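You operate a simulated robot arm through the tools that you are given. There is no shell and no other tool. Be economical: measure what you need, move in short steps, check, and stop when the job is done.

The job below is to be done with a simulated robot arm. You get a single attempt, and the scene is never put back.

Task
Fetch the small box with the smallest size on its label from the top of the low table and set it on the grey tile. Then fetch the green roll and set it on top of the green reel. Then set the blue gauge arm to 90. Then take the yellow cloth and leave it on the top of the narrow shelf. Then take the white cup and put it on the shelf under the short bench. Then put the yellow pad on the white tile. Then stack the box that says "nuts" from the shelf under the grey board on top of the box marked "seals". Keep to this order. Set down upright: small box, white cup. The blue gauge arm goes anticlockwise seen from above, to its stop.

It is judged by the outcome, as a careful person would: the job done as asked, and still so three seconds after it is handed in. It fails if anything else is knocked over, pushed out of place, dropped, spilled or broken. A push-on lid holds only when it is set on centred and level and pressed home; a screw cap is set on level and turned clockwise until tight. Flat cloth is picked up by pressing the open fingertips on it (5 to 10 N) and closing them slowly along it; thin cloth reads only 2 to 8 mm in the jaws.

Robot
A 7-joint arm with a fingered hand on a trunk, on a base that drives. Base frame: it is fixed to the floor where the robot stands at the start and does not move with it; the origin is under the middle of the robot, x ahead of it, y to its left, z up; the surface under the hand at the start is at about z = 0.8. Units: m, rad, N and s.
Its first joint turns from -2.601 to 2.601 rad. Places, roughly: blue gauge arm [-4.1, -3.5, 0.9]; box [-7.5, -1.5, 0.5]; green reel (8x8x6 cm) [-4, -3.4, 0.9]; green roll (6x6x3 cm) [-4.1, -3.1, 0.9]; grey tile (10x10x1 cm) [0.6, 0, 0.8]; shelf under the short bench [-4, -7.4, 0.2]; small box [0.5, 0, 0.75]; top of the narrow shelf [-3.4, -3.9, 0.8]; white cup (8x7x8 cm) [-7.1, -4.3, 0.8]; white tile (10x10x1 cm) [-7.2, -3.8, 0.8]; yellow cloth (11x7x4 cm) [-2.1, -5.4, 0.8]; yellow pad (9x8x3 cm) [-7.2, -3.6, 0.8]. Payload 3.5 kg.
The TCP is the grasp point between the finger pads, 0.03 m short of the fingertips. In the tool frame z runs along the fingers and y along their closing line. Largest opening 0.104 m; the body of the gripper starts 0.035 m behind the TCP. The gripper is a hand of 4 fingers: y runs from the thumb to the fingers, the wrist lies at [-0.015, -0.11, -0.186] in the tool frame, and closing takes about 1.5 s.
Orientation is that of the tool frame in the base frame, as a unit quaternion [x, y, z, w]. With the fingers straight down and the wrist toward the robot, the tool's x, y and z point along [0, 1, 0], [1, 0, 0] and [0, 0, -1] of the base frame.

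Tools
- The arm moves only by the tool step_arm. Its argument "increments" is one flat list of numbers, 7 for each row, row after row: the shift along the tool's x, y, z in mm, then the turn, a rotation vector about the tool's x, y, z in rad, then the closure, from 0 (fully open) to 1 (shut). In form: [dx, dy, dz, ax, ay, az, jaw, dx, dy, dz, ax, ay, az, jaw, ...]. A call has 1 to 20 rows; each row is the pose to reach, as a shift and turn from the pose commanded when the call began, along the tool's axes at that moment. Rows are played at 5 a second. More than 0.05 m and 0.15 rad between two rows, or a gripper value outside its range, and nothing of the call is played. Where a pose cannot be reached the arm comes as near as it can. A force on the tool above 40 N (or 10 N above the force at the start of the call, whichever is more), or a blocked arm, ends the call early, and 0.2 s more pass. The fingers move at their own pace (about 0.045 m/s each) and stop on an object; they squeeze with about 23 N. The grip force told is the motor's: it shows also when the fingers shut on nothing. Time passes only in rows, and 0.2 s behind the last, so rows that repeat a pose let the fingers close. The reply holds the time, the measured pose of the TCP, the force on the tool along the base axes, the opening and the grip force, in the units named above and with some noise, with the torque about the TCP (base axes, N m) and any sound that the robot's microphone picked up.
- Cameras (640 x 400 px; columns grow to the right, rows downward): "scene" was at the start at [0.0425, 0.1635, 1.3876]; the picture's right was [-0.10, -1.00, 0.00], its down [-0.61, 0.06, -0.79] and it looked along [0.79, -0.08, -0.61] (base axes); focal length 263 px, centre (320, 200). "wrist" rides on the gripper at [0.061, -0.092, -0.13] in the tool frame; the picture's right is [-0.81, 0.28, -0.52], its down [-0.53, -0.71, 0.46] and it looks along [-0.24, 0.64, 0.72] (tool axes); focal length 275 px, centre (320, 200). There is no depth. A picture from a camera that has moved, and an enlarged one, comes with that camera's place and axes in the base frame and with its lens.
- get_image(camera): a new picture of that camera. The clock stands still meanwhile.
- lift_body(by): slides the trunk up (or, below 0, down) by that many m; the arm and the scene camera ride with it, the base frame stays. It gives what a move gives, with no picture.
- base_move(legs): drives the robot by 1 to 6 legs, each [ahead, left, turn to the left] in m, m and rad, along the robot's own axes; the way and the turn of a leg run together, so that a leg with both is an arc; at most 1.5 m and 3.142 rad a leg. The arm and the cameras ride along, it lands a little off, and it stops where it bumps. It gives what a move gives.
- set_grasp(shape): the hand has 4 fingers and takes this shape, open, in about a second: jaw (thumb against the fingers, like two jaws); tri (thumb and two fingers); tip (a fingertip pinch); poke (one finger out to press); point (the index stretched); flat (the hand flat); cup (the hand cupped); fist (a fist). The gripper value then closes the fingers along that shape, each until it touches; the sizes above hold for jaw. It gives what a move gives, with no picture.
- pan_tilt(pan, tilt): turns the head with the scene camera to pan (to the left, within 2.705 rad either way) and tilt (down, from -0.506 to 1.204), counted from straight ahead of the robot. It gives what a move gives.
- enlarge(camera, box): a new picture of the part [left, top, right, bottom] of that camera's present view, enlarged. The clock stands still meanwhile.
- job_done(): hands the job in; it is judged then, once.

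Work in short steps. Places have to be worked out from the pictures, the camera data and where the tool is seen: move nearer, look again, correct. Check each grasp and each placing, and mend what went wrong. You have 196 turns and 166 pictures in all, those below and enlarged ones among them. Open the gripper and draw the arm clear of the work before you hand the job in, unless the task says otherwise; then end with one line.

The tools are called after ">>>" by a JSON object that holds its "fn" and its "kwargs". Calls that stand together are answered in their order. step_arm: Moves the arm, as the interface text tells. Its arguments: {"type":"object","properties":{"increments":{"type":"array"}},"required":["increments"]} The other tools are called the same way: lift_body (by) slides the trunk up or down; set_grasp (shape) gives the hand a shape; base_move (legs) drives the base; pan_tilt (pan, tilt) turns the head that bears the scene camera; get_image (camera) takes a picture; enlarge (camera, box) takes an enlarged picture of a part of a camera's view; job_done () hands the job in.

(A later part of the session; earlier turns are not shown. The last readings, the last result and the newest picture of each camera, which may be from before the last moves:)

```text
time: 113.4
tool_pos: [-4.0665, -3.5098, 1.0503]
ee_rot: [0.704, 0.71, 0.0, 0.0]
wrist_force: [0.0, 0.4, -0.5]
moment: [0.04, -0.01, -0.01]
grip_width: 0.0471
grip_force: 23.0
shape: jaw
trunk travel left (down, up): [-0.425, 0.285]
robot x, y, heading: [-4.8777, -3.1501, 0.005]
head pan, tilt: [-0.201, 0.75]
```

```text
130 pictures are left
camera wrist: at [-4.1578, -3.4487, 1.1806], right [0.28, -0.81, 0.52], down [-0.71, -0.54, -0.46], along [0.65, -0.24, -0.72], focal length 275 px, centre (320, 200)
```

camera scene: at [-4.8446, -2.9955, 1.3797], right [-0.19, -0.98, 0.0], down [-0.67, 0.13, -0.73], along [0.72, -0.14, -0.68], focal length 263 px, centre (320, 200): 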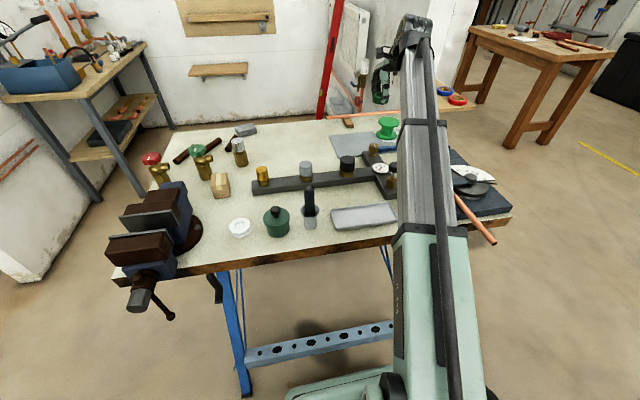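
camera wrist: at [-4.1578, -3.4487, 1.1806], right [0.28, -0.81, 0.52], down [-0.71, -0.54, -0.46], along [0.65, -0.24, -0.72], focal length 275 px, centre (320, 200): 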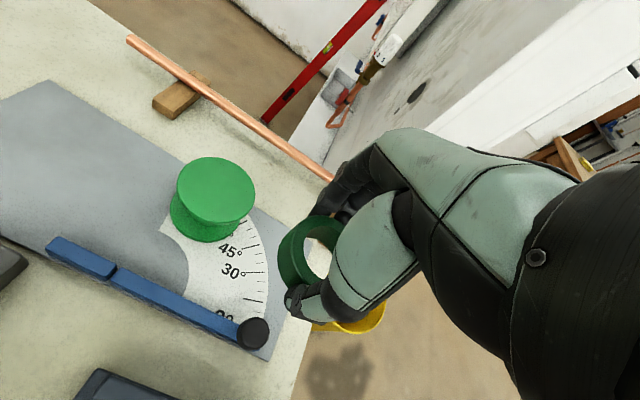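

Reel top is at (-3.998,-3.422, 0.927); the blue arm's knob is on its right end near 0°. I move the roll above the reel and lower to z≈0.975.

>>> {"fn": "step_arm", "kwargs": {"increments": [30, 23, 0, 0, 0, 0, 1, 60, 46, 0, 0, 0, 0, 1, 87, 69, 0, 0, 0, 0, 1, 87, 69, 30, 0, 0, 0, 1, 87, 69, 60, 0, 0, 0, 1, 87, 69, 75, 0, 0, 0, 1, 87, 69, 75, 0, 0, 0, 1]}}

>>> {"fn": "get_image", "kwargs": {"camera": "wrist"}}

>>> {"fn": "get_image", "kwargs": {"camera": "scene"}}

```text
time: 115.0
tool_pos: [-3.9941, -3.4209, 0.9717]
ee_rot: [0.704, 0.711, 0.0, 0.0]
wrist_force: [0.1, 0.1, -1.1]
moment: [0.05, -0.01, 0.0]
grip_width: 0.0469
grip_force: 23.2
shape: jaw
trunk travel left (down, up): [-0.425, 0.285]
robot x, y, heading: [-4.8823, -3.1485, 0.009]
head pan, tilt: [-0.201, 0.75]
```

```text
129 pictures are left
camera wrist: at [-4.086, -3.3589, 1.1025], right [0.28, -0.81, 0.52], down [-0.71, -0.54, -0.46], along [0.65, -0.24, -0.72], focal length 275 px, centre (320, 200)
```

wrist: 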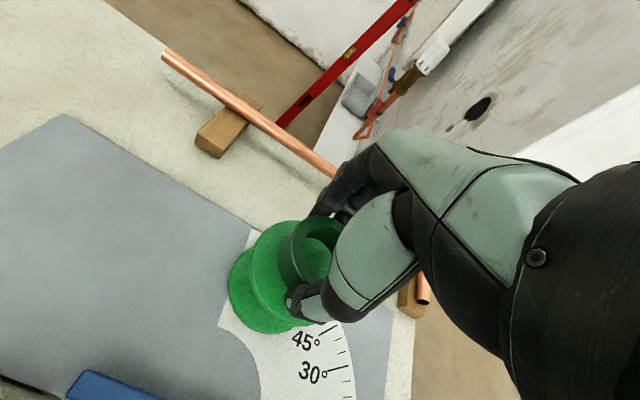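

```text
128 pictures are left
camera scene: at [-4.8446, -2.9952, 1.3797], right [-0.19, -0.98, 0.0], down [-0.67, 0.13, -0.73], along [0.72, -0.14, -0.68], focal length 263 px, centre (320, 200)
```

scene: 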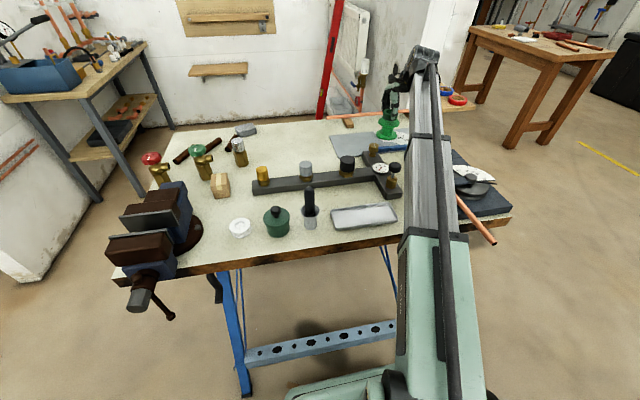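

I zoom in to verify the centring before setting down.

>>> {"fn": "enlarge", "kwargs": {"camera": "wrist", "box": [215, 190, 365, 340]}}

>>> {"fn": "enlarge", "kwargs": {"camera": "scene", "box": [350, 70, 430, 150]}}

```text
2.67 times, centred on (290, 265) of wrist
camera zoom: at [-4.086, -3.3589, 1.1025], right [0.28, -0.81, 0.52], down [-0.71, -0.54, -0.46], along [0.65, -0.24, -0.72], focal length 734 px, centre (400, 27)
```

zoom: 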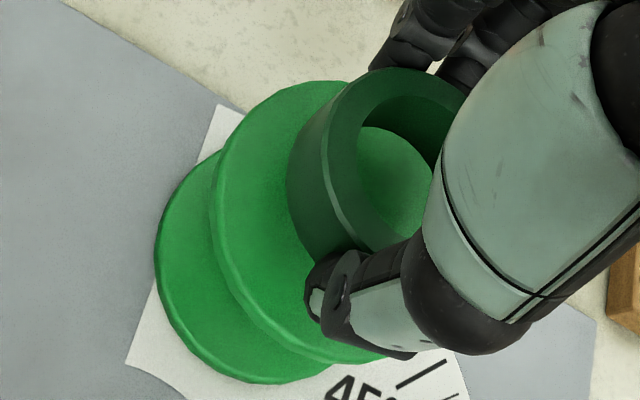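

```text
5.00 times, centred on (390, 110) of scene
camera zoom: at [-4.8446, -2.9952, 1.3797], right [-0.19, -0.98, 0.0], down [-0.67, 0.13, -0.73], along [0.72, -0.14, -0.68], focal length 1317 px, centre (-30, 650)
```

zoom: 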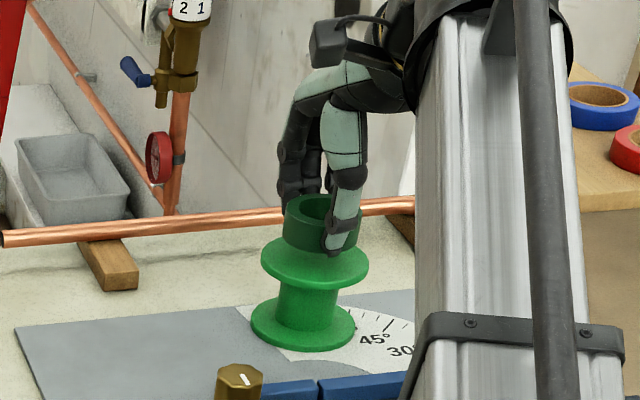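

Centring seems near; I shift +5 mm in y and lower in small steps toward contact, then look again before release.

>>> {"fn": "step_arm", "kwargs": {"increments": [3, 0, 0, 0, 0, 0, 1, 5, 0, 3, 0, 0, 0, 1, 5, 0, 6, 0, 0, 0, 1, 5, 0, 8, 0, 0, 0, 1, 5, 0, 8, 0, 0, 0, 1]}}

>>> {"fn": "enlarge", "kwargs": {"camera": "wrist", "box": [215, 190, 365, 340]}}

>>> {"fn": "enlarge", "kwargs": {"camera": "scene", "box": [350, 70, 430, 150]}}

```text
time: 116.2
tool_pos: [-3.994, -3.4179, 0.9653]
ee_rot: [0.704, 0.711, 0.0, 0.0]
wrist_force: [-0.5, -0.7, 0.3]
moment: [-0.02, 0.01, 0.01]
grip_width: 0.0469
grip_force: 22.9
shape: jaw
trunk travel left (down, up): [-0.425, 0.285]
robot x, y, heading: [-4.8792, -3.1509, 0.006]
head pan, tilt: [-0.201, 0.75]
```

```text
2.67 times, centred on (290, 265) of wrist
camera zoom: at [-4.0866, -3.3559, 1.0961], right [0.28, -0.81, 0.52], down [-0.71, -0.54, -0.46], along [0.65, -0.24, -0.72], focal length 734 px, centre (400, 27)
```

zoom: 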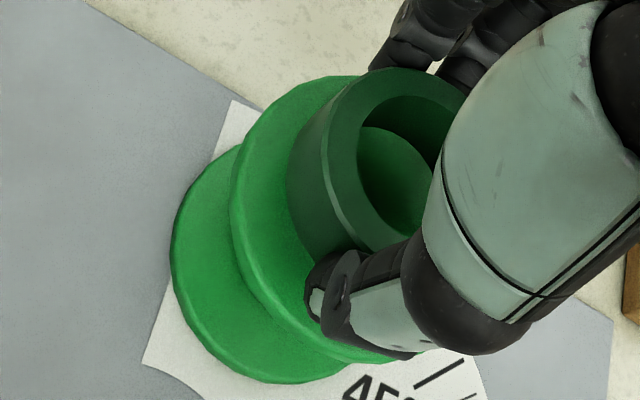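

```text
5.00 times, centred on (390, 110) of scene
camera zoom: at [-4.8446, -2.9952, 1.3797], right [-0.19, -0.98, 0.0], down [-0.67, 0.13, -0.73], along [0.72, -0.14, -0.68], focal length 1317 px, centre (-30, 650)
```

zoom: 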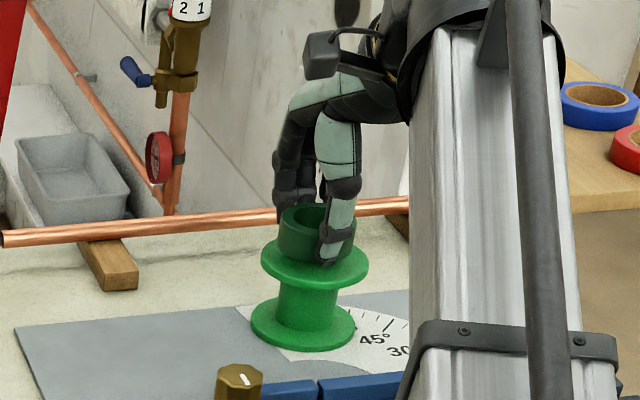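

Columns now align. I continue lowering to contact.

>>> {"fn": "step_arm", "kwargs": {"increments": [2, 0, 2, 0, 0, 0, 1, 2, 0, 4, 0, 0, 0, 1, 2, 0, 5, 0, 0, 0, 1, 2, 0, 6, 0, 0, 0, 1, 2, 0, 6, 0, 0, 0, 1]}}

>>> {"fn": "enlarge", "kwargs": {"camera": "scene", "box": [350, 70, 430, 150]}}

```text
time: 117.4
tool_pos: [-3.9935, -3.4134, 0.9604]
ee_rot: [0.704, 0.71, 0.0, 0.001]
wrist_force: [0.4, 0.1, -0.7]
moment: [0.01, -0.03, -0.02]
grip_width: 0.047
grip_force: 22.9
shape: jaw
trunk travel left (down, up): [-0.425, 0.285]
robot x, y, heading: [-4.8797, -3.1496, 0.007]
head pan, tilt: [-0.201, 0.75]
```

```text
5.00 times, centred on (390, 110) of scene
camera zoom: at [-4.8446, -2.9953, 1.3797], right [-0.19, -0.98, 0.0], down [-0.67, 0.13, -0.73], along [0.72, -0.14, -0.68], focal length 1317 px, centre (-30, 650)
```

zoom: 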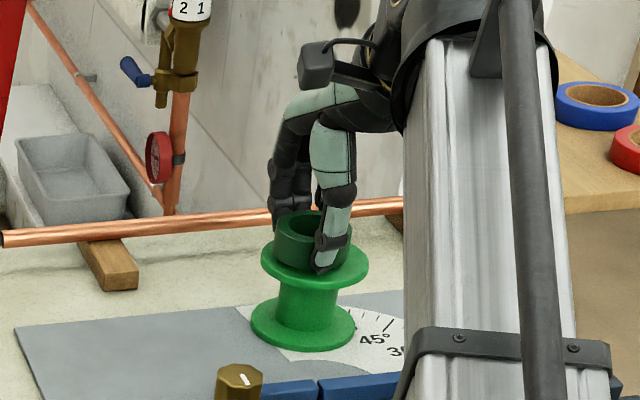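

Almost down; continue lowering 1 mm at a time.

>>> {"fn": "step_arm", "kwargs": {"increments": [-2, -1, 1, 0, 0, 0, 1, -2, -2, 2, 0, 0, 0, 1, -2, -2, 3, 0, 0, 0, 1, -2, -2, 4, 0, 0, 0, 1, -2, -2, 4, 0, 0, 0, 1]}}

>>> {"fn": "enlarge", "kwargs": {"camera": "scene", "box": [365, 95, 415, 145]}}

```text
time: 118.6
tool_pos: [-3.9958, -3.4167, 0.9565]
ee_rot: [0.704, 0.71, 0.0, 0.001]
wrist_force: [0.5, -0.7, 0.1]
moment: [0.01, 0.01, -0.02]
grip_width: 0.0469
grip_force: 22.8
shape: jaw
trunk travel left (down, up): [-0.425, 0.285]
robot x, y, heading: [-4.8822, -3.1516, 0.011]
head pan, tilt: [-0.201, 0.75]
```

```text
8.00 times, centred on (390, 120) of scene
camera zoom: at [-4.8446, -2.9953, 1.3797], right [-0.19, -0.98, 0.0], down [-0.67, 0.13, -0.73], along [0.72, -0.14, -0.68], focal length 2107 px, centre (-240, 840)
```

zoom: 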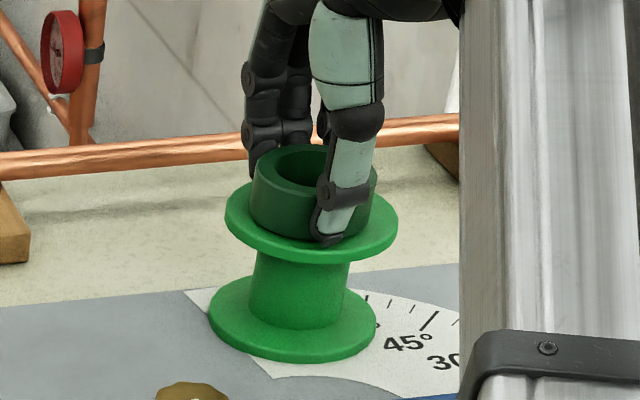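

Visually centred and nearly touching; a few more 1 mm steps to feel contact.

>>> {"fn": "step_arm", "kwargs": {"increments": [0, 0, 1, 0, 0, 0, 1, 0, 0, 2, 0, 0, 0, 1, 0, 0, 3, 0, 0, 0, 1, 0, 0, 3, 0, 0, 0, 1]}}

```text
time: 119.6
tool_pos: [-3.9973, -3.4167, 0.9551]
ee_rot: [0.704, 0.711, 0.001, 0.001]
wrist_force: [1.8, 0.3, 12.5]
moment: [-0.05, -0.08, -0.02]
grip_width: 0.0472
grip_force: 22.3
shape: jaw
trunk travel left (down, up): [-0.425, 0.285]
robot x, y, heading: [-4.8783, -3.1517, 0.006]
head pan, tilt: [-0.201, 0.75]
```

Contact (12 N). I ease back 2 mm, open, and rise.

>>> {"fn": "step_arm", "kwargs": {"increments": [0, 0, -2, 0, 0, 0, 1, 0, 0, -2, 0, 0, 0, 0.4, 0, 0, -2, 0, 0, 0, 0.25, 0, 0, -2, 0, 0, 0, 0.25, 0, 0, -2, 0, 0, 0, 0.25, 0, 0, -2, 0, 0, 0, 0.25, 0, 0, -20, 0, 0, 0, 0.25, 0, 0, -60, 0, 0, 0, 0.25, 0, 0, -100, 0, 0, 0, 0.25, 0, 0, -110, 0, 0, 0, 0.25]}}

>>> {"fn": "enlarge", "kwargs": {"camera": "scene", "box": [350, 90, 450, 170]}}

>>> {"fn": "get_image", "kwargs": {"camera": "wrist"}}

```text
time: 121.8
tool_pos: [-3.9964, -3.417, 1.0667]
ee_rot: [0.704, 0.71, 0.0, 0.001]
wrist_force: [-0.3, 0.5, -0.2]
moment: [0.03, 0.01, 0.01]
grip_width: 0.0775
grip_force: 0.0
shape: jaw
trunk travel left (down, up): [-0.425, 0.285]
robot x, y, heading: [-4.8796, -3.1512, 0.009]
head pan, tilt: [-0.201, 0.75]
```

```text
5.00 times, centred on (400, 130) of scene
camera zoom: at [-4.8447, -2.9952, 1.3796], right [-0.19, -0.98, 0.0], down [-0.67, 0.13, -0.73], along [0.72, -0.14, -0.68], focal length 1317 px, centre (-80, 550)
```

zoom: 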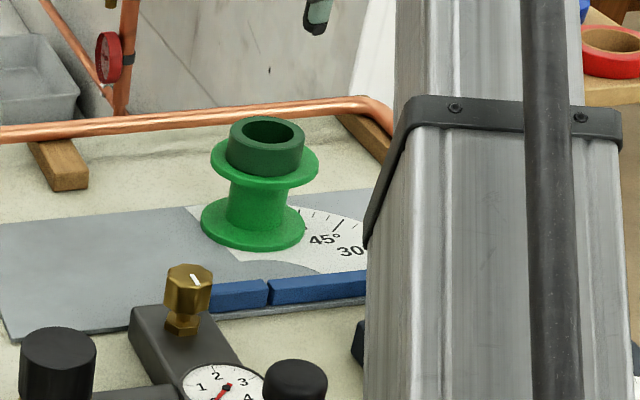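

```text
120 pictures are left
camera wrist: at [-4.0886, -3.3554, 1.197], right [0.28, -0.81, 0.52], down [-0.71, -0.54, -0.46], along [0.65, -0.24, -0.72], focal length 275 px, centre (320, 200)
```

wrist: 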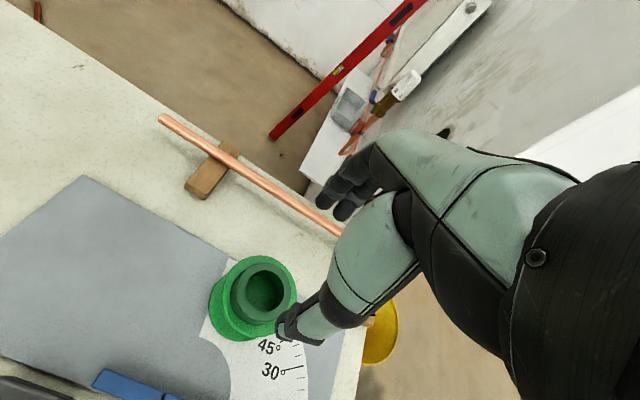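

Roll sits centred on the reel. Now the gauge: I move the hand to y≈-3.6 to look at the arm, pivot and scale up close.

>>> {"fn": "step_arm", "kwargs": {"increments": [-40, -20, 0, 0, 0, 0, 0.25, -80, -40, 0, 0, 0, 0, 0.25, -120, -60, 0, 0, 0, 0, 0.25, -160, -80, 0, 0, 0, 0, 0.25, -180, -100, 0, 0, 0, 0, 0.25, -180, -100, 0, 0, 0, 0, 0.25]}}

>>> {"fn": "get_image", "kwargs": {"camera": "wrist"}}

>>> {"fn": "enlarge", "kwargs": {"camera": "wrist", "box": [0, 80, 320, 280]}}

```text
time: 123.2
tool_pos: [-4.0968, -3.5975, 1.0647]
ee_rot: [0.704, 0.71, 0.0, 0.0]
wrist_force: [0.5, -0.5, -0.3]
moment: [0.01, 0.0, 0.01]
grip_width: 0.0777
grip_force: 0.1
shape: jaw
trunk travel left (down, up): [-0.425, 0.285]
robot x, y, heading: [-4.8794, -3.15, 0.006]
head pan, tilt: [-0.201, 0.75]
```

```text
119 pictures are left
camera wrist: at [-4.189, -3.5375, 1.1941], right [0.28, -0.81, 0.52], down [-0.71, -0.54, -0.46], along [0.65, -0.24, -0.72], focal length 275 px, centre (320, 200)
```

wrist: 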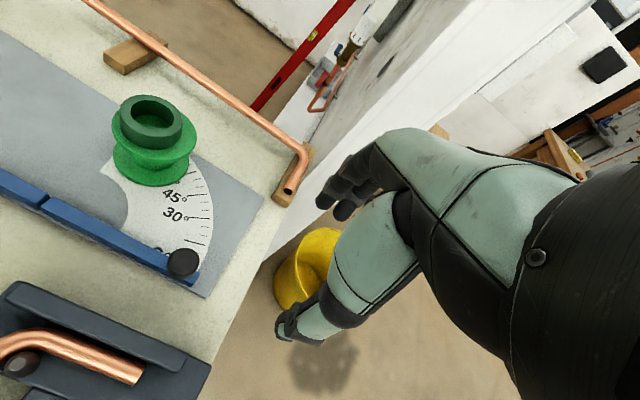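

```text
2.00 times, centred on (160, 180) of wrist
camera zoom: at [-4.189, -3.5375, 1.1941], right [0.28, -0.81, 0.52], down [-0.71, -0.54, -0.46], along [0.65, -0.24, -0.72], focal length 551 px, centre (640, 240)
```

zoom: 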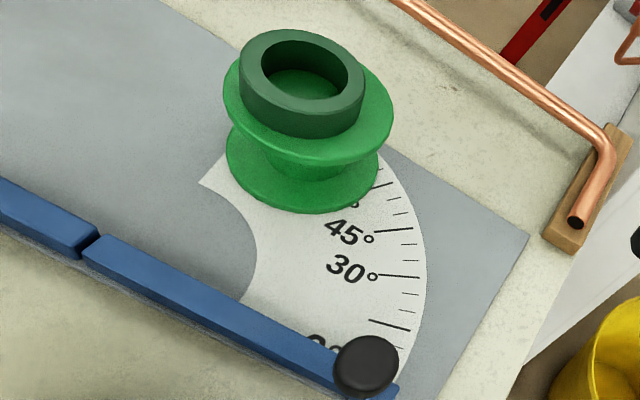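

The reel stands squarely on the 60–90° part of the scale, blocking the arm's swing. A careful person would move the reel (with its roll) just off the sweep first; I'll grip its top flange from above, lift slightly and shift it ~12 cm to +y. First move over it, hand open.

>>> {"fn": "step_arm", "kwargs": {"increments": [40, 22, 0, 0, 0, 0, 0, 80, 44, 0, 0, 0, 0, 0, 120, 66, 0, 0, 0, 0, 0, 160, 88, 0, 0, 0, 0, 0, 180, 100, 0, 0, 0, 0, 0, 180, 100, 40, 0, 0, 0, 0, 180, 100, 70, 0, 0, 0, 0, 180, 100, 70, 0, 0, 0, 0]}}

>>> {"fn": "enlarge", "kwargs": {"camera": "wrist", "box": [200, 170, 380, 350]}}

>>> {"fn": "enlarge", "kwargs": {"camera": "scene", "box": [350, 80, 430, 150]}}

```text
time: 125.0
tool_pos: [-3.9964, -3.4153, 0.9918]
ee_rot: [0.704, 0.71, 0.0, 0.0]
wrist_force: [0.5, -0.2, -0.1]
moment: [0.03, -0.03, 0.0]
grip_width: 0.1037
grip_force: 0.1
shape: jaw
trunk travel left (down, up): [-0.425, 0.285]
robot x, y, heading: [-4.8815, -3.1502, 0.008]
head pan, tilt: [-0.201, 0.75]
```

```text
2.22 times, centred on (290, 260) of wrist
camera zoom: at [-4.0895, -3.3546, 1.1238], right [0.28, -0.81, 0.52], down [-0.71, -0.54, -0.46], along [0.65, -0.24, -0.72], focal length 612 px, centre (387, 67)
```

zoom: 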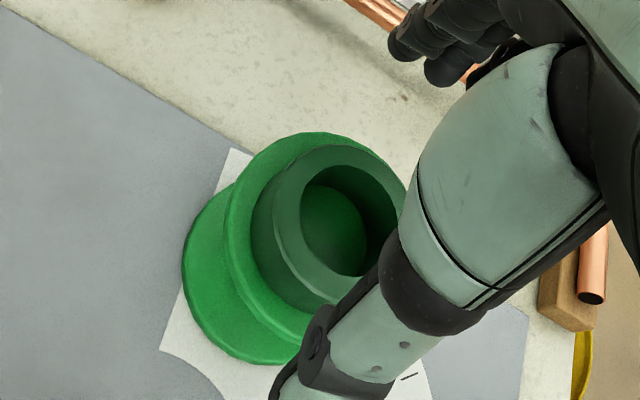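

```text
5.71 times, centred on (390, 115) of scene
camera zoom: at [-4.8446, -2.9953, 1.3797], right [-0.19, -0.98, 0.0], down [-0.67, 0.13, -0.73], along [0.72, -0.14, -0.68], focal length 1505 px, centre (-80, 686)
```

zoom: 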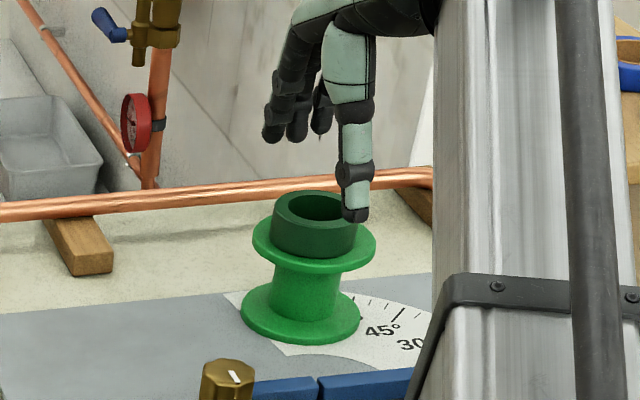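

Hand surrounds the reel; the fingers sit a bit toward −y so I shift +6 mm and lower to z≈0.928 to grip the flange rim.

>>> {"fn": "step_arm", "kwargs": {"increments": [6, -1, 20, 0, 0, 0, 0, 6, -1, 40, 0, 0, 0, 0, 6, -1, 55, 0, 0, 0, 0, 6, -1, 63, 0, 0, 0, 0, 6, -1, 63, 0, 0, 0, 0]}}

>>> {"fn": "enlarge", "kwargs": {"camera": "scene", "box": [350, 80, 430, 150]}}

```text
time: 126.2
tool_pos: [-3.9985, -3.4088, 0.9311]
ee_rot: [0.704, 0.71, 0.0, 0.0]
wrist_force: [0.2, 0.6, 0.3]
moment: [0.01, -0.02, -0.02]
grip_width: 0.1035
grip_force: 0.0
shape: jaw
trunk travel left (down, up): [-0.425, 0.285]
robot x, y, heading: [-4.8818, -3.1508, 0.009]
head pan, tilt: [-0.201, 0.75]
```

```text
5.71 times, centred on (390, 115) of scene
camera zoom: at [-4.8446, -2.9952, 1.3797], right [-0.19, -0.98, 0.0], down [-0.67, 0.13, -0.73], along [0.72, -0.14, -0.68], focal length 1505 px, centre (-80, 686)
```

zoom: 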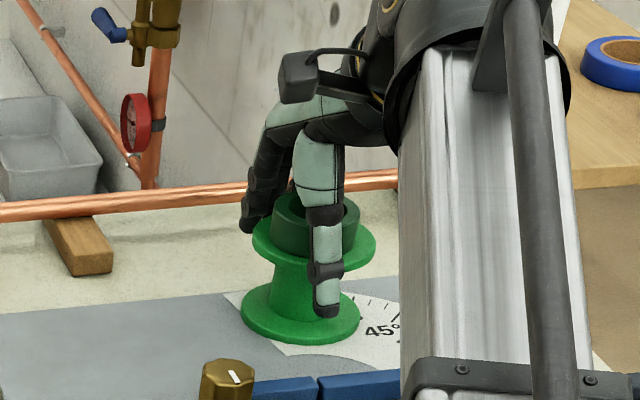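

Thumb is centred on the flange. I close and lift ~10 mm.

>>> {"fn": "step_arm", "kwargs": {"increments": [0, 0, 0, 0, 0, 0, 0.2, 0, 0, 0, 0, 0, 0, 0.4, 0, 0, 0, 0, 0, 0, 1, 0, 0, 0, 0, 0, 0, 1, 0, 0, 0, 0, 0, 0, 1, 0, 0, 0, 0, 0, 0, 1, 0, 0, 0, 0, 0, 0, 1, 0, 0, -6, 0, 0, 0, 1, 0, 0, -12, 0, 0, 0, 1, 0, 0, -12, 0, 0, 0, 1]}}

>>> {"fn": "enlarge", "kwargs": {"camera": "scene", "box": [350, 80, 430, 150]}}

>>> {"fn": "get_image", "kwargs": {"camera": "wrist"}}

```text
time: 128.4
tool_pos: [-3.998, -3.4106, 0.9426]
ee_rot: [0.704, 0.711, -0.001, 0.0]
wrist_force: [0.5, 0.5, -1.8]
moment: [-0.01, 0.01, -0.01]
grip_width: 0.0524
grip_force: 22.8
shape: jaw
trunk travel left (down, up): [-0.425, 0.285]
robot x, y, heading: [-4.8791, -3.1485, 0.008]
head pan, tilt: [-0.201, 0.75]
```

```text
5.71 times, centred on (390, 115) of scene
camera zoom: at [-4.8445, -2.9953, 1.3797], right [-0.19, -0.98, 0.0], down [-0.67, 0.13, -0.73], along [0.72, -0.14, -0.68], focal length 1505 px, centre (-80, 686)
```

zoom: 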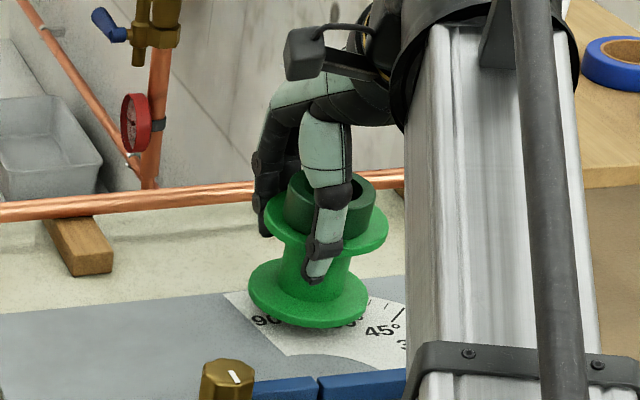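

```text
113 pictures are left
camera wrist: at [-4.0901, -3.3491, 1.0737], right [0.28, -0.81, 0.52], down [-0.71, -0.54, -0.46], along [0.65, -0.24, -0.72], focal length 275 px, centre (320, 200)
```

wrist: 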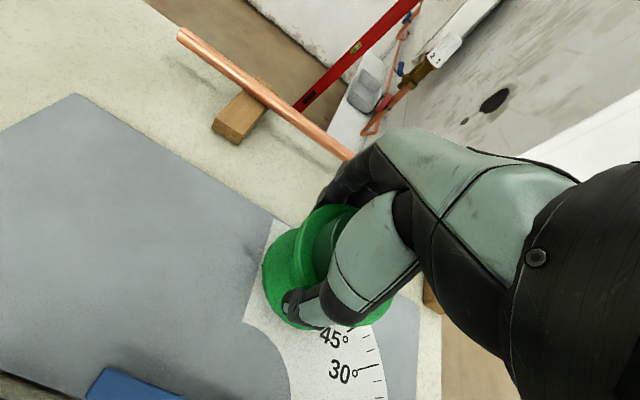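

The reel with roll is held and lifted; the 90 mark is right beneath it. I carry it 115 mm toward +y, still over the plate, and lower.

>>> {"fn": "step_arm", "kwargs": {"increments": [25, -2, -2, 0, 0, 0, 1, 50, -5, -2, 0, 0, 0, 1, 75, -7, -2, 0, 0, 0, 1, 100, -9, -2, 0, 0, 0, 1, 117, -9, -2, 0, 0, 0, 1, 117, -9, -2, 0, 0, 0, 1, 117, -9, 6, 0, 0, 0, 1, 117, -9, 9, 0, 0, 0, 1, 117, -9, 9, 0, 0, 0, 1]}}

>>> {"fn": "enlarge", "kwargs": {"camera": "scene", "box": [330, 80, 430, 150]}}

```text
time: 130.4
tool_pos: [-4.0063, -3.2928, 0.9317]
ee_rot: [0.704, 0.71, 0.0, 0.0]
wrist_force: [1.2, 0.3, -1.0]
moment: [0.02, 0.0, -0.04]
grip_width: 0.0521
grip_force: 22.7
shape: jaw
trunk travel left (down, up): [-0.425, 0.285]
robot x, y, heading: [-4.8814, -3.1494, 0.01]
head pan, tilt: [-0.201, 0.75]
```

```text
5.71 times, centred on (380, 115) of scene
camera zoom: at [-4.8445, -2.9952, 1.3797], right [-0.19, -0.98, 0.0], down [-0.67, 0.13, -0.73], along [0.72, -0.14, -0.68], focal length 1505 px, centre (-23, 686)
```

zoom: 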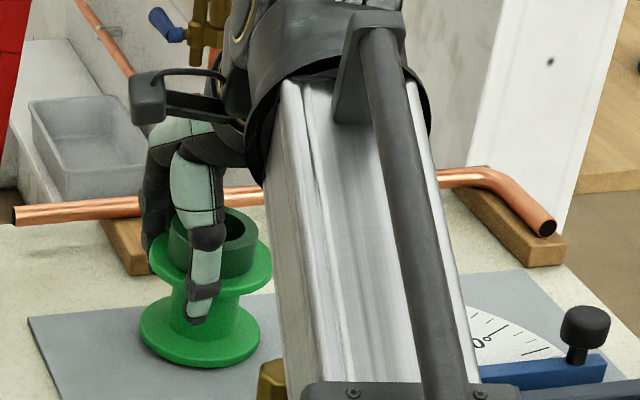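

Touching down; 2 mm more, then open wide and rise straight up.

>>> {"fn": "step_arm", "kwargs": {"increments": [0, 0, 1, 0, 0, 0, 1, 0, 0, 2, 0, 0, 0, 1, 0, 0, 2, 0, 0, 0, 0.5, 0, 0, 2, 0, 0, 0, 0.2, 0, 0, 1, 0, 0, 0, 0, 0, 0, 0, 0, 0, 0, 0, 0, 0, 0, 0, 0, 0, 0, 0, 0, 0, 0, 0, 0, 0, 0, 0, -10, 0, 0, 0, 0, 0, 0, -30, 0, 0, 0, 0, 0, 0, -70, 0, 0, 0, 0, 0, 0, -110, 0, 0, 0, 0, 0, 0, -140, 0, 0, 0, 0]}}

>>> {"fn": "enlarge", "kwargs": {"camera": "scene", "box": [330, 80, 490, 200]}}

>>> {"fn": "get_image", "kwargs": {"camera": "wrist"}}

```text
time: 133.2
tool_pos: [-4.0089, -3.2947, 1.0746]
ee_rot: [0.704, 0.71, 0.0, 0.001]
wrist_force: [-0.3, -0.4, -0.2]
moment: [0.01, 0.02, 0.02]
grip_width: 0.1039
grip_force: 0.2
shape: jaw
trunk travel left (down, up): [-0.425, 0.285]
robot x, y, heading: [-4.881, -3.1519, 0.01]
head pan, tilt: [-0.201, 0.75]
```

```text
3.33 times, centred on (410, 140) of scene
camera zoom: at [-4.8447, -2.9952, 1.3796], right [-0.19, -0.98, 0.0], down [-0.67, 0.13, -0.73], along [0.72, -0.14, -0.68], focal length 878 px, centre (20, 400)
```

zoom: 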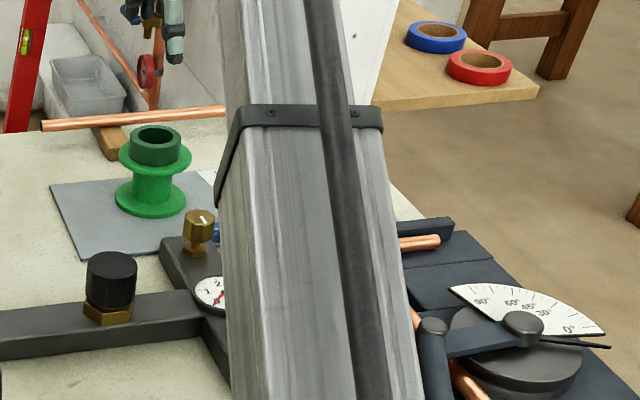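

```text
110 pictures are left
camera wrist: at [-4.101, -3.234, 1.2059], right [0.28, -0.81, 0.52], down [-0.71, -0.54, -0.46], along [0.65, -0.24, -0.72], focal length 275 px, centre (320, 200)
```

wrist: 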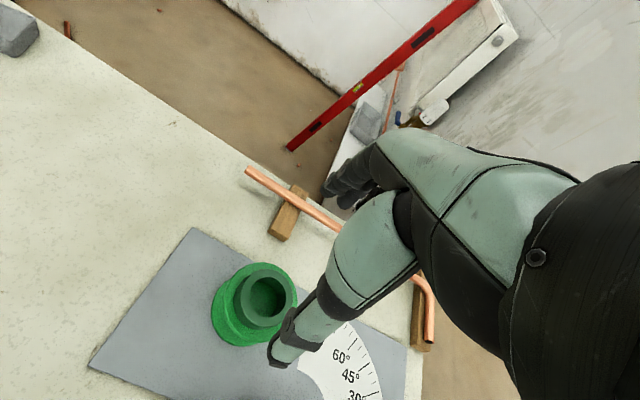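

Reel with roll stands clear of the sweep. Now I'll grip the blue arm's knob (~(-4.097,-3.525,0.91)) and lead it around its pivot (~(-4.10,-3.397)); first hover over it with fingers at ~5 cm opening.

>>> {"fn": "step_arm", "kwargs": {"increments": [-40, -15, 0, 0, 0, 0, 0.3, -80, -30, 0, 0, 0, 0, 0.5, -120, -45, 0, 0, 0, 0, 0.5, -160, -60, 0, 0, 0, 0, 0.5, -200, -75, 0, 0, 0, 0, 0.5, -225, -90, 0, 0, 0, 0, 0.5, -225, -90, 40, 0, 0, 0, 0.5, -225, -90, 80, 0, 0, 0, 0.5, -225, -90, 100, 0, 0, 0, 0.5, -225, -90, 100, 0, 0, 0, 0.5]}}

>>> {"fn": "enlarge", "kwargs": {"camera": "wrist", "box": [160, 170, 400, 370]}}

>>> {"fn": "enlarge", "kwargs": {"camera": "scene", "box": [370, 80, 490, 180]}}

```text
time: 135.4
tool_pos: [-4.0968, -3.5199, 0.9759]
ee_rot: [0.704, 0.71, 0.0, 0.0]
wrist_force: [0.5, -0.6, 0.2]
moment: [-0.01, 0.0, 0.0]
grip_width: 0.0525
grip_force: 0.1
shape: jaw
trunk travel left (down, up): [-0.425, 0.285]
robot x, y, heading: [-4.8823, -3.1531, 0.01]
head pan, tilt: [-0.201, 0.75]
```

```text
2.00 times, centred on (280, 270) of wrist
camera zoom: at [-4.1881, -3.4584, 1.1069], right [0.28, -0.81, 0.52], down [-0.71, -0.54, -0.46], along [0.65, -0.24, -0.72], focal length 551 px, centre (400, 60)
```

zoom: 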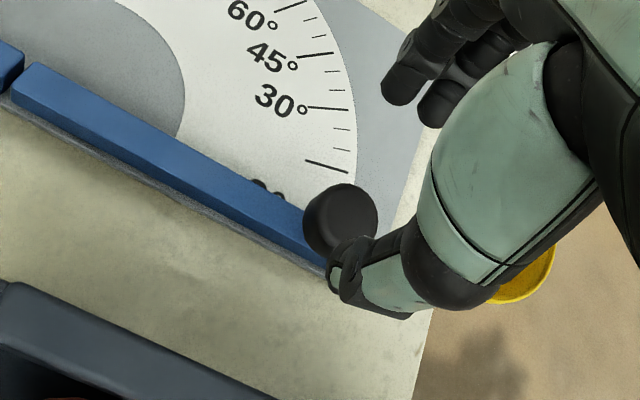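

```text
4.00 times, centred on (430, 130) of scene
camera zoom: at [-4.8446, -2.9953, 1.3797], right [-0.19, -0.98, 0.0], down [-0.67, 0.13, -0.73], along [0.72, -0.14, -0.68], focal length 1054 px, centre (-120, 480)
```

zoom: 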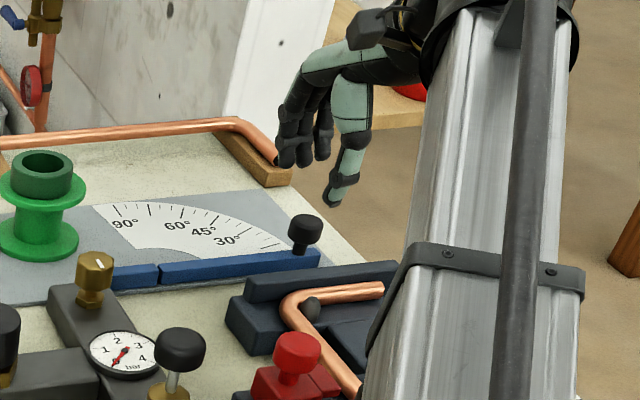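

Knob at (-4.102,-3.522). I lower to z≈0.925 and close on it.

>>> {"fn": "step_arm", "kwargs": {"increments": [3, -4, 20, 0, 0, 0, 0.5, 3, -4, 38, 0, 0, 0, 0.5, 3, -4, 50, 0, 0, 0, 0.5, 3, -4, 50, 0, 0, 0, 0.5]}}

>>> {"fn": "enlarge", "kwargs": {"camera": "wrist", "box": [160, 170, 400, 370]}}

>>> {"fn": "enlarge", "kwargs": {"camera": "scene", "box": [370, 80, 490, 180]}}

```text
time: 136.4
tool_pos: [-4.1028, -3.5168, 0.9402]
ee_rot: [0.704, 0.711, 0.001, 0.005]
wrist_force: [-0.3, 0.5, 0.5]
moment: [-0.01, 0.02, 0.02]
grip_width: 0.0523
grip_force: 0.0
shape: jaw
trunk travel left (down, up): [-0.425, 0.285]
robot x, y, heading: [-4.8804, -3.1523, 0.009]
head pan, tilt: [-0.201, 0.75]
```

```text
2.00 times, centred on (280, 270) of wrist
camera zoom: at [-4.1956, -3.4546, 1.0708], right [0.28, -0.81, 0.52], down [-0.7, -0.54, -0.46], along [0.65, -0.24, -0.72], focal length 551 px, centre (400, 60)
```

zoom: 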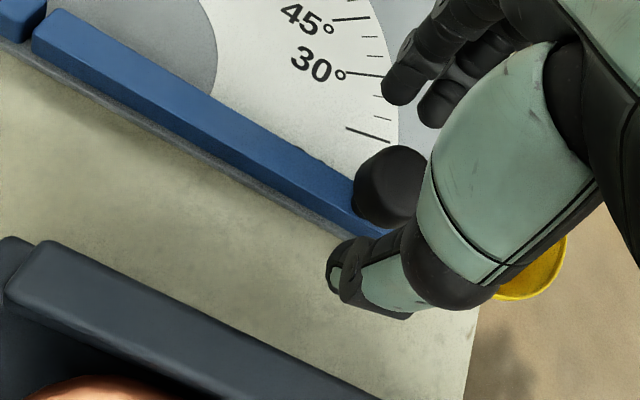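

```text
4.00 times, centred on (430, 130) of scene
camera zoom: at [-4.8464, -2.9947, 1.3872], right [-0.19, -0.98, 0.0], down [-0.67, 0.13, -0.73], along [0.72, -0.14, -0.68], focal length 1054 px, centre (-120, 480)
```

zoom: 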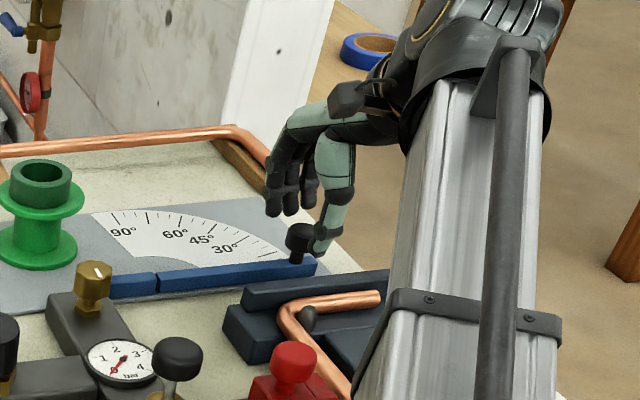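

The scene camera rose 8 mm and the hand is 14 mm short: some arm link is bearing on something. I back up at once and look.

>>> {"fn": "step_arm", "kwargs": {"increments": [0, 0, -15, 0, 0, 0, 0.5, 0, 0, -40, 0, 0, 0, 0.5, 0, 0, -40, 0, 0, 0, 0.5]}}

>>> {"fn": "pan_tilt", "kwargs": {"pan": -0.3, "tilt": 1.0}}

>>> {"fn": "get_image", "kwargs": {"camera": "scene"}}

```text
time: 137.2
tool_pos: [-4.1028, -3.5161, 0.9663]
ee_rot: [0.704, 0.71, 0.0, 0.001]
wrist_force: [-0.1, 0.6, 0.6]
moment: [-0.01, 0.03, 0.02]
grip_width: 0.0521
grip_force: 0.0
shape: jaw
trunk travel left (down, up): [-0.425, 0.285]
robot x, y, heading: [-4.8844, -3.1521, 0.009]
head pan, tilt: [-0.201, 0.75]
```

```text
time: 138.0
tool_pos: [-4.1045, -3.5144, 0.9654]
ee_rot: [0.704, 0.71, 0.001, 0.001]
wrist_force: [0.3, -0.5, 0.0]
moment: [-0.02, 0.01, 0.0]
grip_width: 0.0521
grip_force: 0.1
shape: jaw
trunk travel left (down, up): [-0.425, 0.285]
robot x, y, heading: [-4.8795, -3.1512, 0.013]
head pan, tilt: [-0.3, 1.0]
```

```text
105 pictures are left
camera scene: at [-4.8615, -2.9981, 1.3601], right [-0.29, -0.96, 0.0], down [-0.8, 0.24, -0.54], along [0.52, -0.16, -0.84], focal length 263 px, centre (320, 200)
```

scene: 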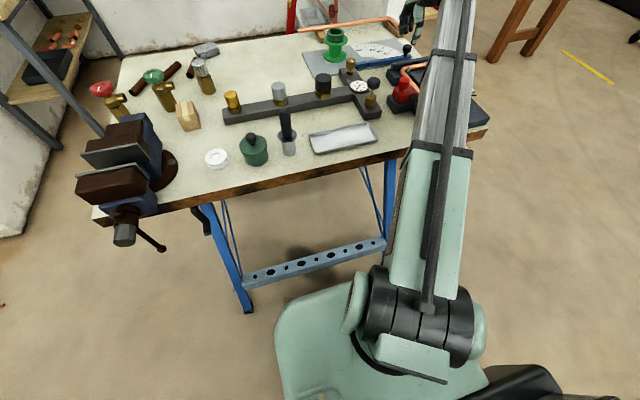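

The forearm likely touched the bender/handle under it. I raise the trunk 0.22 m so the arm comes from above, then check the bender.

>>> {"fn": "lift_body", "kwargs": {"by": 0.22}}

>>> {"fn": "get_image", "kwargs": {"camera": "scene"}}

>>> {"fn": "get_image", "kwargs": {"camera": "wrist"}}

```text
time: 140.3
tool_pos: [-4.1015, -3.5165, 1.1856]
ee_rot: [0.704, 0.71, 0.0, 0.0]
wrist_force: [0.1, -0.2, -0.5]
moment: [0.0, -0.04, 0.01]
grip_width: 0.0523
grip_force: 0.0
shape: jaw
trunk travel left (down, up): [-0.645, 0.065]
robot x, y, heading: [-4.878, -3.15, 0.004]
head pan, tilt: [-0.3, 1.0]
```

```text
104 pictures are left
camera scene: at [-4.8593, -2.9995, 1.5805], right [-0.29, -0.96, 0.0], down [-0.81, 0.24, -0.54], along [0.52, -0.16, -0.84], focal length 263 px, centre (320, 200)
```

scene: 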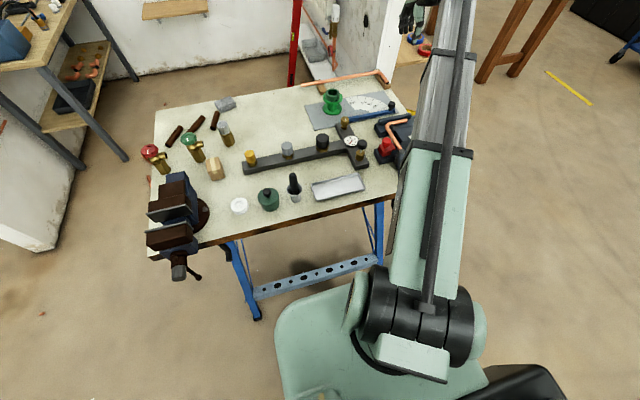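

```text
103 pictures are left
camera wrist: at [-4.1939, -3.4552, 1.3157], right [0.28, -0.81, 0.52], down [-0.71, -0.54, -0.46], along [0.65, -0.24, -0.72], focal length 275 px, centre (320, 200)
```

wrist: 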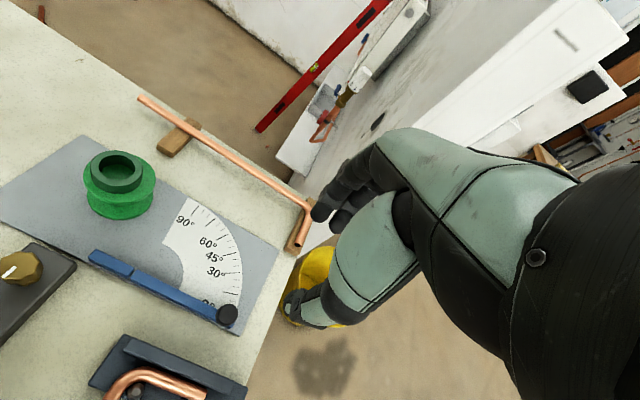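

Everything is in place. Now lower again from the higher trunk, in two stages, checking for tilt.

>>> {"fn": "step_arm", "kwargs": {"increments": [0, 0, 45, 0, 0, 0, 0.5, 0, 0, 90, 0, 0, 0, 0.5, 0, 0, 135, 0, 0, 0, 0.5, 0, 0, 180, 0, 0, 0, 0.5, 0, 0, 215, 0, 0, 0, 0.5, 0, 0, 215, 0, 0, 0, 0.5]}}

>>> {"fn": "get_image", "kwargs": {"camera": "scene"}}

```text
time: 141.7
tool_pos: [-4.0992, -3.517, 0.9678]
ee_rot: [0.704, 0.711, 0.0, 0.001]
wrist_force: [-0.5, -1.1, -0.1]
moment: [0.01, 0.01, -0.01]
grip_width: 0.0523
grip_force: 0.0
shape: jaw
trunk travel left (down, up): [-0.645, 0.065]
robot x, y, heading: [-4.8791, -3.1494, 0.011]
head pan, tilt: [-0.3, 1.0]
```

```text
102 pictures are left
camera scene: at [-4.8593, -2.9995, 1.5805], right [-0.29, -0.96, 0.0], down [-0.81, 0.24, -0.54], along [0.52, -0.16, -0.84], focal length 263 px, centre (320, 200)
```

scene: 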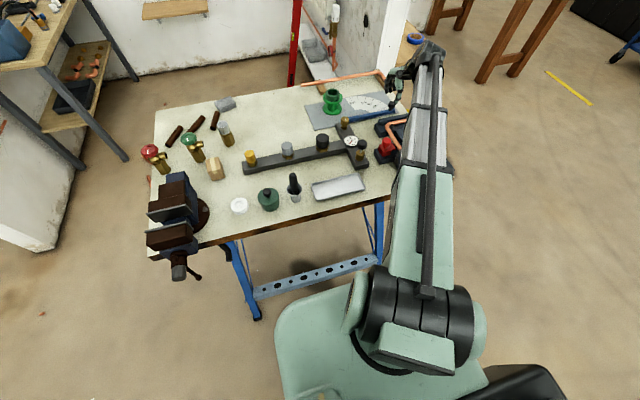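

No tilt; the remaining 42 mm down.

>>> {"fn": "step_arm", "kwargs": {"increments": [0, -3, 20, 0, 0, 0, 0.5, 0, -3, 34, 0, 0, 0, 0.5, 0, -3, 43, 0, 0, 0, 0.5, 0, -3, 43, 0, 0, 0, 0.5]}}

>>> {"fn": "get_image", "kwargs": {"camera": "wrist"}}

>>> {"fn": "enlarge", "kwargs": {"camera": "scene", "box": [330, 60, 450, 170]}}

```text
time: 142.7
tool_pos: [-4.1033, -3.5167, 0.9267]
ee_rot: [0.703, 0.711, 0.0, 0.0]
wrist_force: [0.6, -0.8, -0.8]
moment: [0.02, 0.01, 0.0]
grip_width: 0.0524
grip_force: 0.0
shape: jaw
trunk travel left (down, up): [-0.645, 0.065]
robot x, y, heading: [-4.8835, -3.1504, 0.008]
head pan, tilt: [-0.3, 1.0]
```

```text
101 pictures are left
camera wrist: at [-4.1948, -3.4557, 1.0567], right [0.28, -0.81, 0.52], down [-0.71, -0.54, -0.46], along [0.65, -0.24, -0.72], focal length 275 px, centre (320, 200)
```

wrist: 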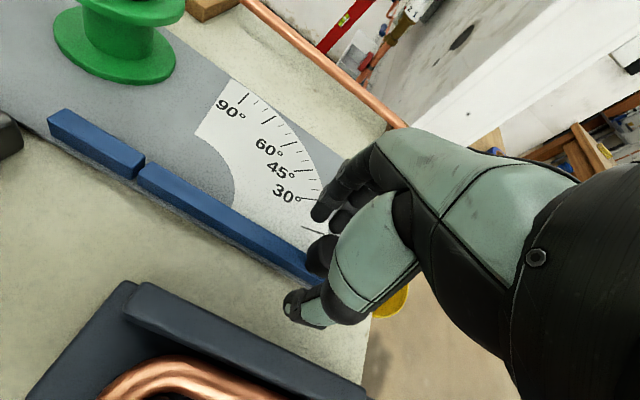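

```text
3.64 times, centred on (390, 115) of scene
camera zoom: at [-4.8593, -2.9995, 1.5805], right [-0.29, -0.96, 0.0], down [-0.81, 0.24, -0.54], along [0.52, -0.16, -0.84], focal length 958 px, centre (66, 509)
```

zoom: 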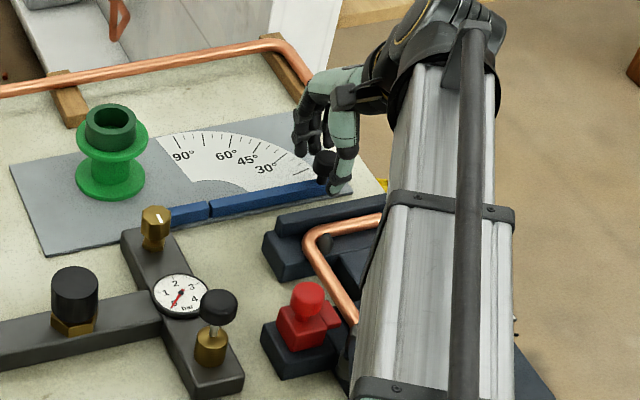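

Knob is between thumb and fingers. I close on it.

>>> {"fn": "step_arm", "kwargs": {"increments": [0, 0, 0, 0, 0, 0, 0.7, 0, 0, 0, 0, 0, 0, 0.9, 0, 0, 0, 0, 0, 0, 1, 0, 0, 0, 0, 0, 0, 1, 0, 0, 0, 0, 0, 0, 1, 0, 0, 0, 0, 0, 0, 1]}}

>>> {"fn": "enlarge", "kwargs": {"camera": "scene", "box": [330, 60, 450, 170]}}

```text
time: 144.1
tool_pos: [-4.1037, -3.5168, 0.9263]
ee_rot: [0.703, 0.711, 0.0, 0.0]
wrist_force: [-0.9, 6.7, -2.6]
moment: [0.17, -0.03, 0.13]
grip_width: 0.0136
grip_force: 22.6
shape: jaw
trunk travel left (down, up): [-0.645, 0.065]
robot x, y, heading: [-4.8789, -3.1509, 0.004]
head pan, tilt: [-0.3, 1.0]
```

```text
3.64 times, centred on (390, 115) of scene
camera zoom: at [-4.8591, -2.9988, 1.5804], right [-0.29, -0.96, 0.0], down [-0.81, 0.24, -0.54], along [0.52, -0.16, -0.84], focal length 958 px, centre (66, 509)
```

zoom: 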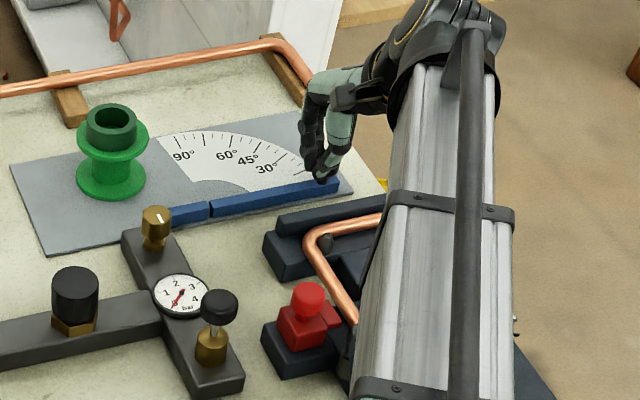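

Gripped. I lead it along the first 0.6 rad of the arc around the pivot, turning the hand along.

>>> {"fn": "step_arm", "kwargs": {"increments": [0.1, 12, 0, 0, 0, -0.1, 1, 1.4, 23.9, 0, 0, 0, -0.2, 1, 3.9, 35.6, 0, 0, 0, -0.3, 1, 7.5, 47.1, 0, 0, 0, -0.4, 1, 12.2, 58.1, 0, 0, 0, -0.5, 1, 18.1, 68.6, 0, 0, 0, -0.6, 1, 18.1, 68.6, 0, 0, 0, -0.6, 1]}}

>>> {"fn": "enlarge", "kwargs": {"camera": "scene", "box": [330, 60, 450, 170]}}

```text
time: 145.7
tool_pos: [-4.0366, -3.4991, 0.9252]
ee_rot: [0.462, 0.887, 0.001, 0.0]
wrist_force: [7.5, -10.6, -2.5]
moment: [-0.21, -0.16, -0.1]
grip_width: 0.0126
grip_force: 23.0
shape: jaw
trunk travel left (down, up): [-0.645, 0.065]
robot x, y, heading: [-4.8799, -3.1506, 0.01]
head pan, tilt: [-0.3, 1.0]
```

```text
3.64 times, centred on (390, 115) of scene
camera zoom: at [-4.858, -3.0009, 1.5806], right [-0.29, -0.96, 0.0], down [-0.81, 0.24, -0.54], along [0.52, -0.15, -0.84], focal length 958 px, centre (66, 509)
```

zoom: 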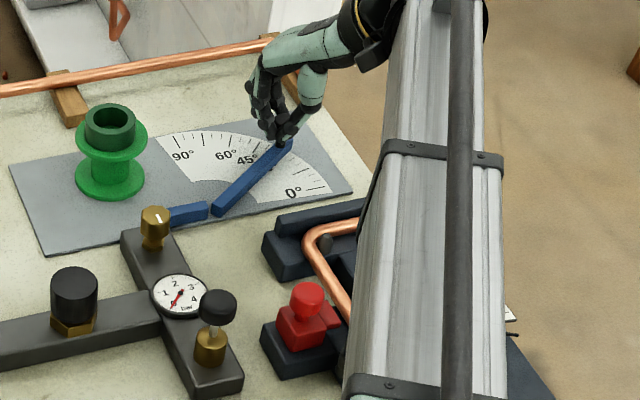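

The arm follows to ~40°. Force shows a slightly short radius; I continue with R=0.124 to 1.3 rad without turning the hand further.

>>> {"fn": "step_arm", "kwargs": {"increments": [-3.9, 12.3, 0, 0, 0, 0, 1, -2.5, 24.6, 0, 0, 0, 0, 1, 0, 36.8, 0, 0, 0, 0, 1, 3.9, 48.6, 0, 0, 0, 0, 1, 8.8, 60, 0, 0, 0, 0, 1, 14.8, 70.8, 0, 0, 0, 0, 1, 22, 80.9, 0, 0, 0, 0, 1, 22, 80.9, 0, 0, 0, 0, 1]}}

>>> {"fn": "enlarge", "kwargs": {"camera": "scene", "box": [330, 60, 450, 170]}}

```text
time: 147.5
tool_pos: [-3.9823, -3.4339, 0.9258]
ee_rot: [0.463, 0.886, 0.001, 0.001]
wrist_force: [0.3, 0.6, 0.1]
moment: [-0.03, 0.04, -0.02]
grip_width: 0.0114
grip_force: 23.0
shape: jaw
trunk travel left (down, up): [-0.645, 0.065]
robot x, y, heading: [-4.8803, -3.1519, 0.01]
head pan, tilt: [-0.3, 1.0]
```

```text
3.64 times, centred on (390, 115) of scene
camera zoom: at [-4.8592, -2.9995, 1.5805], right [-0.29, -0.96, 0.0], down [-0.81, 0.24, -0.54], along [0.52, -0.16, -0.84], focal length 958 px, centre (66, 509)
```

zoom: 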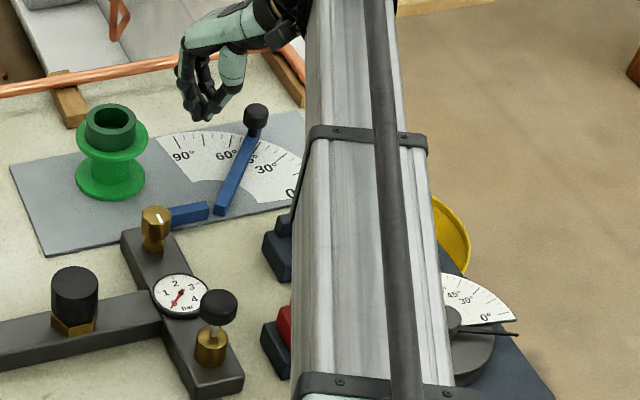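

It slipped off at ~52°. I'll now push from behind with the closed fingers: lift, go behind the arm, and lower to z≈0.908.

>>> {"fn": "step_arm", "kwargs": {"increments": [0, 0, -35, 0, 0, 0, 1, 0, 0, -70, 0, 0, 0, 1, -3, -40, -70, 0, 0, 0, 1, -6, -80, -70, 0, 0, 0, 1, -8, -96, -70, 0, 0, 0, 1, -8, -96, -35, 0, 0, 0, 1, -8, -96, -5, 0, 0, 0, 1, -8, -96, -5, 0, 0, 0, 1]}}

>>> {"fn": "enlarge", "kwargs": {"camera": "scene", "box": [330, 60, 450, 170]}}

>>> {"fn": "get_image", "kwargs": {"camera": "wrist"}}

```text
time: 149.3
tool_pos: [-4.0557, -3.4962, 0.9345]
ee_rot: [0.462, 0.887, 0.0, 0.0]
wrist_force: [0.8, -0.1, 0.4]
moment: [-0.03, 0.02, -0.01]
grip_width: 0.0108
grip_force: 22.8
shape: jaw
trunk travel left (down, up): [-0.645, 0.065]
robot x, y, heading: [-4.8821, -3.1501, 0.01]
head pan, tilt: [-0.3, 1.0]
```

```text
3.64 times, centred on (390, 115) of scene
camera zoom: at [-4.8594, -2.9994, 1.5805], right [-0.29, -0.96, 0.0], down [-0.81, 0.24, -0.54], along [0.52, -0.16, -0.84], focal length 958 px, centre (66, 509)
```

zoom: 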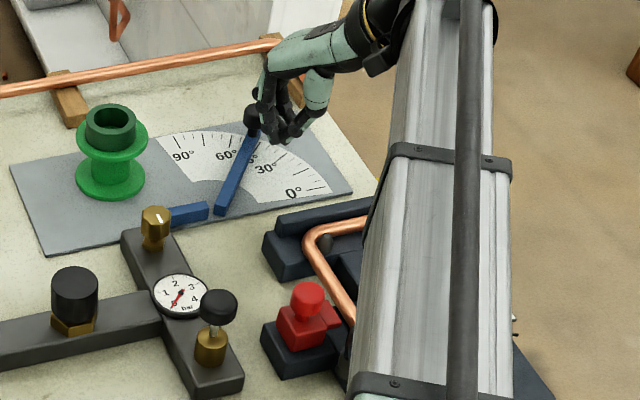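

```text
95 pictures are left
camera wrist: at [-4.1656, -3.4974, 1.0648], right [0.69, -0.51, 0.52], down [-0.28, -0.84, -0.46], along [0.67, 0.17, -0.72], focal length 275 px, centre (320, 200)
```

wrist: 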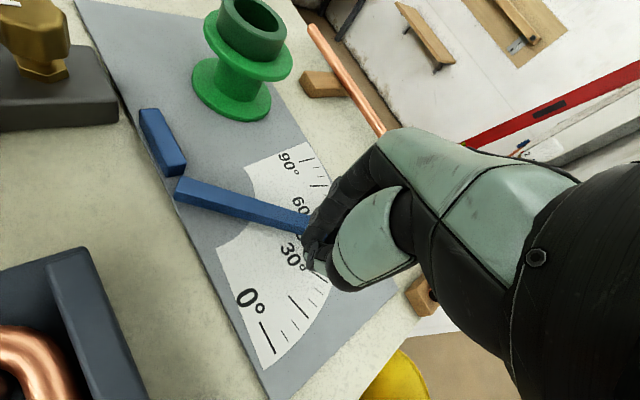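

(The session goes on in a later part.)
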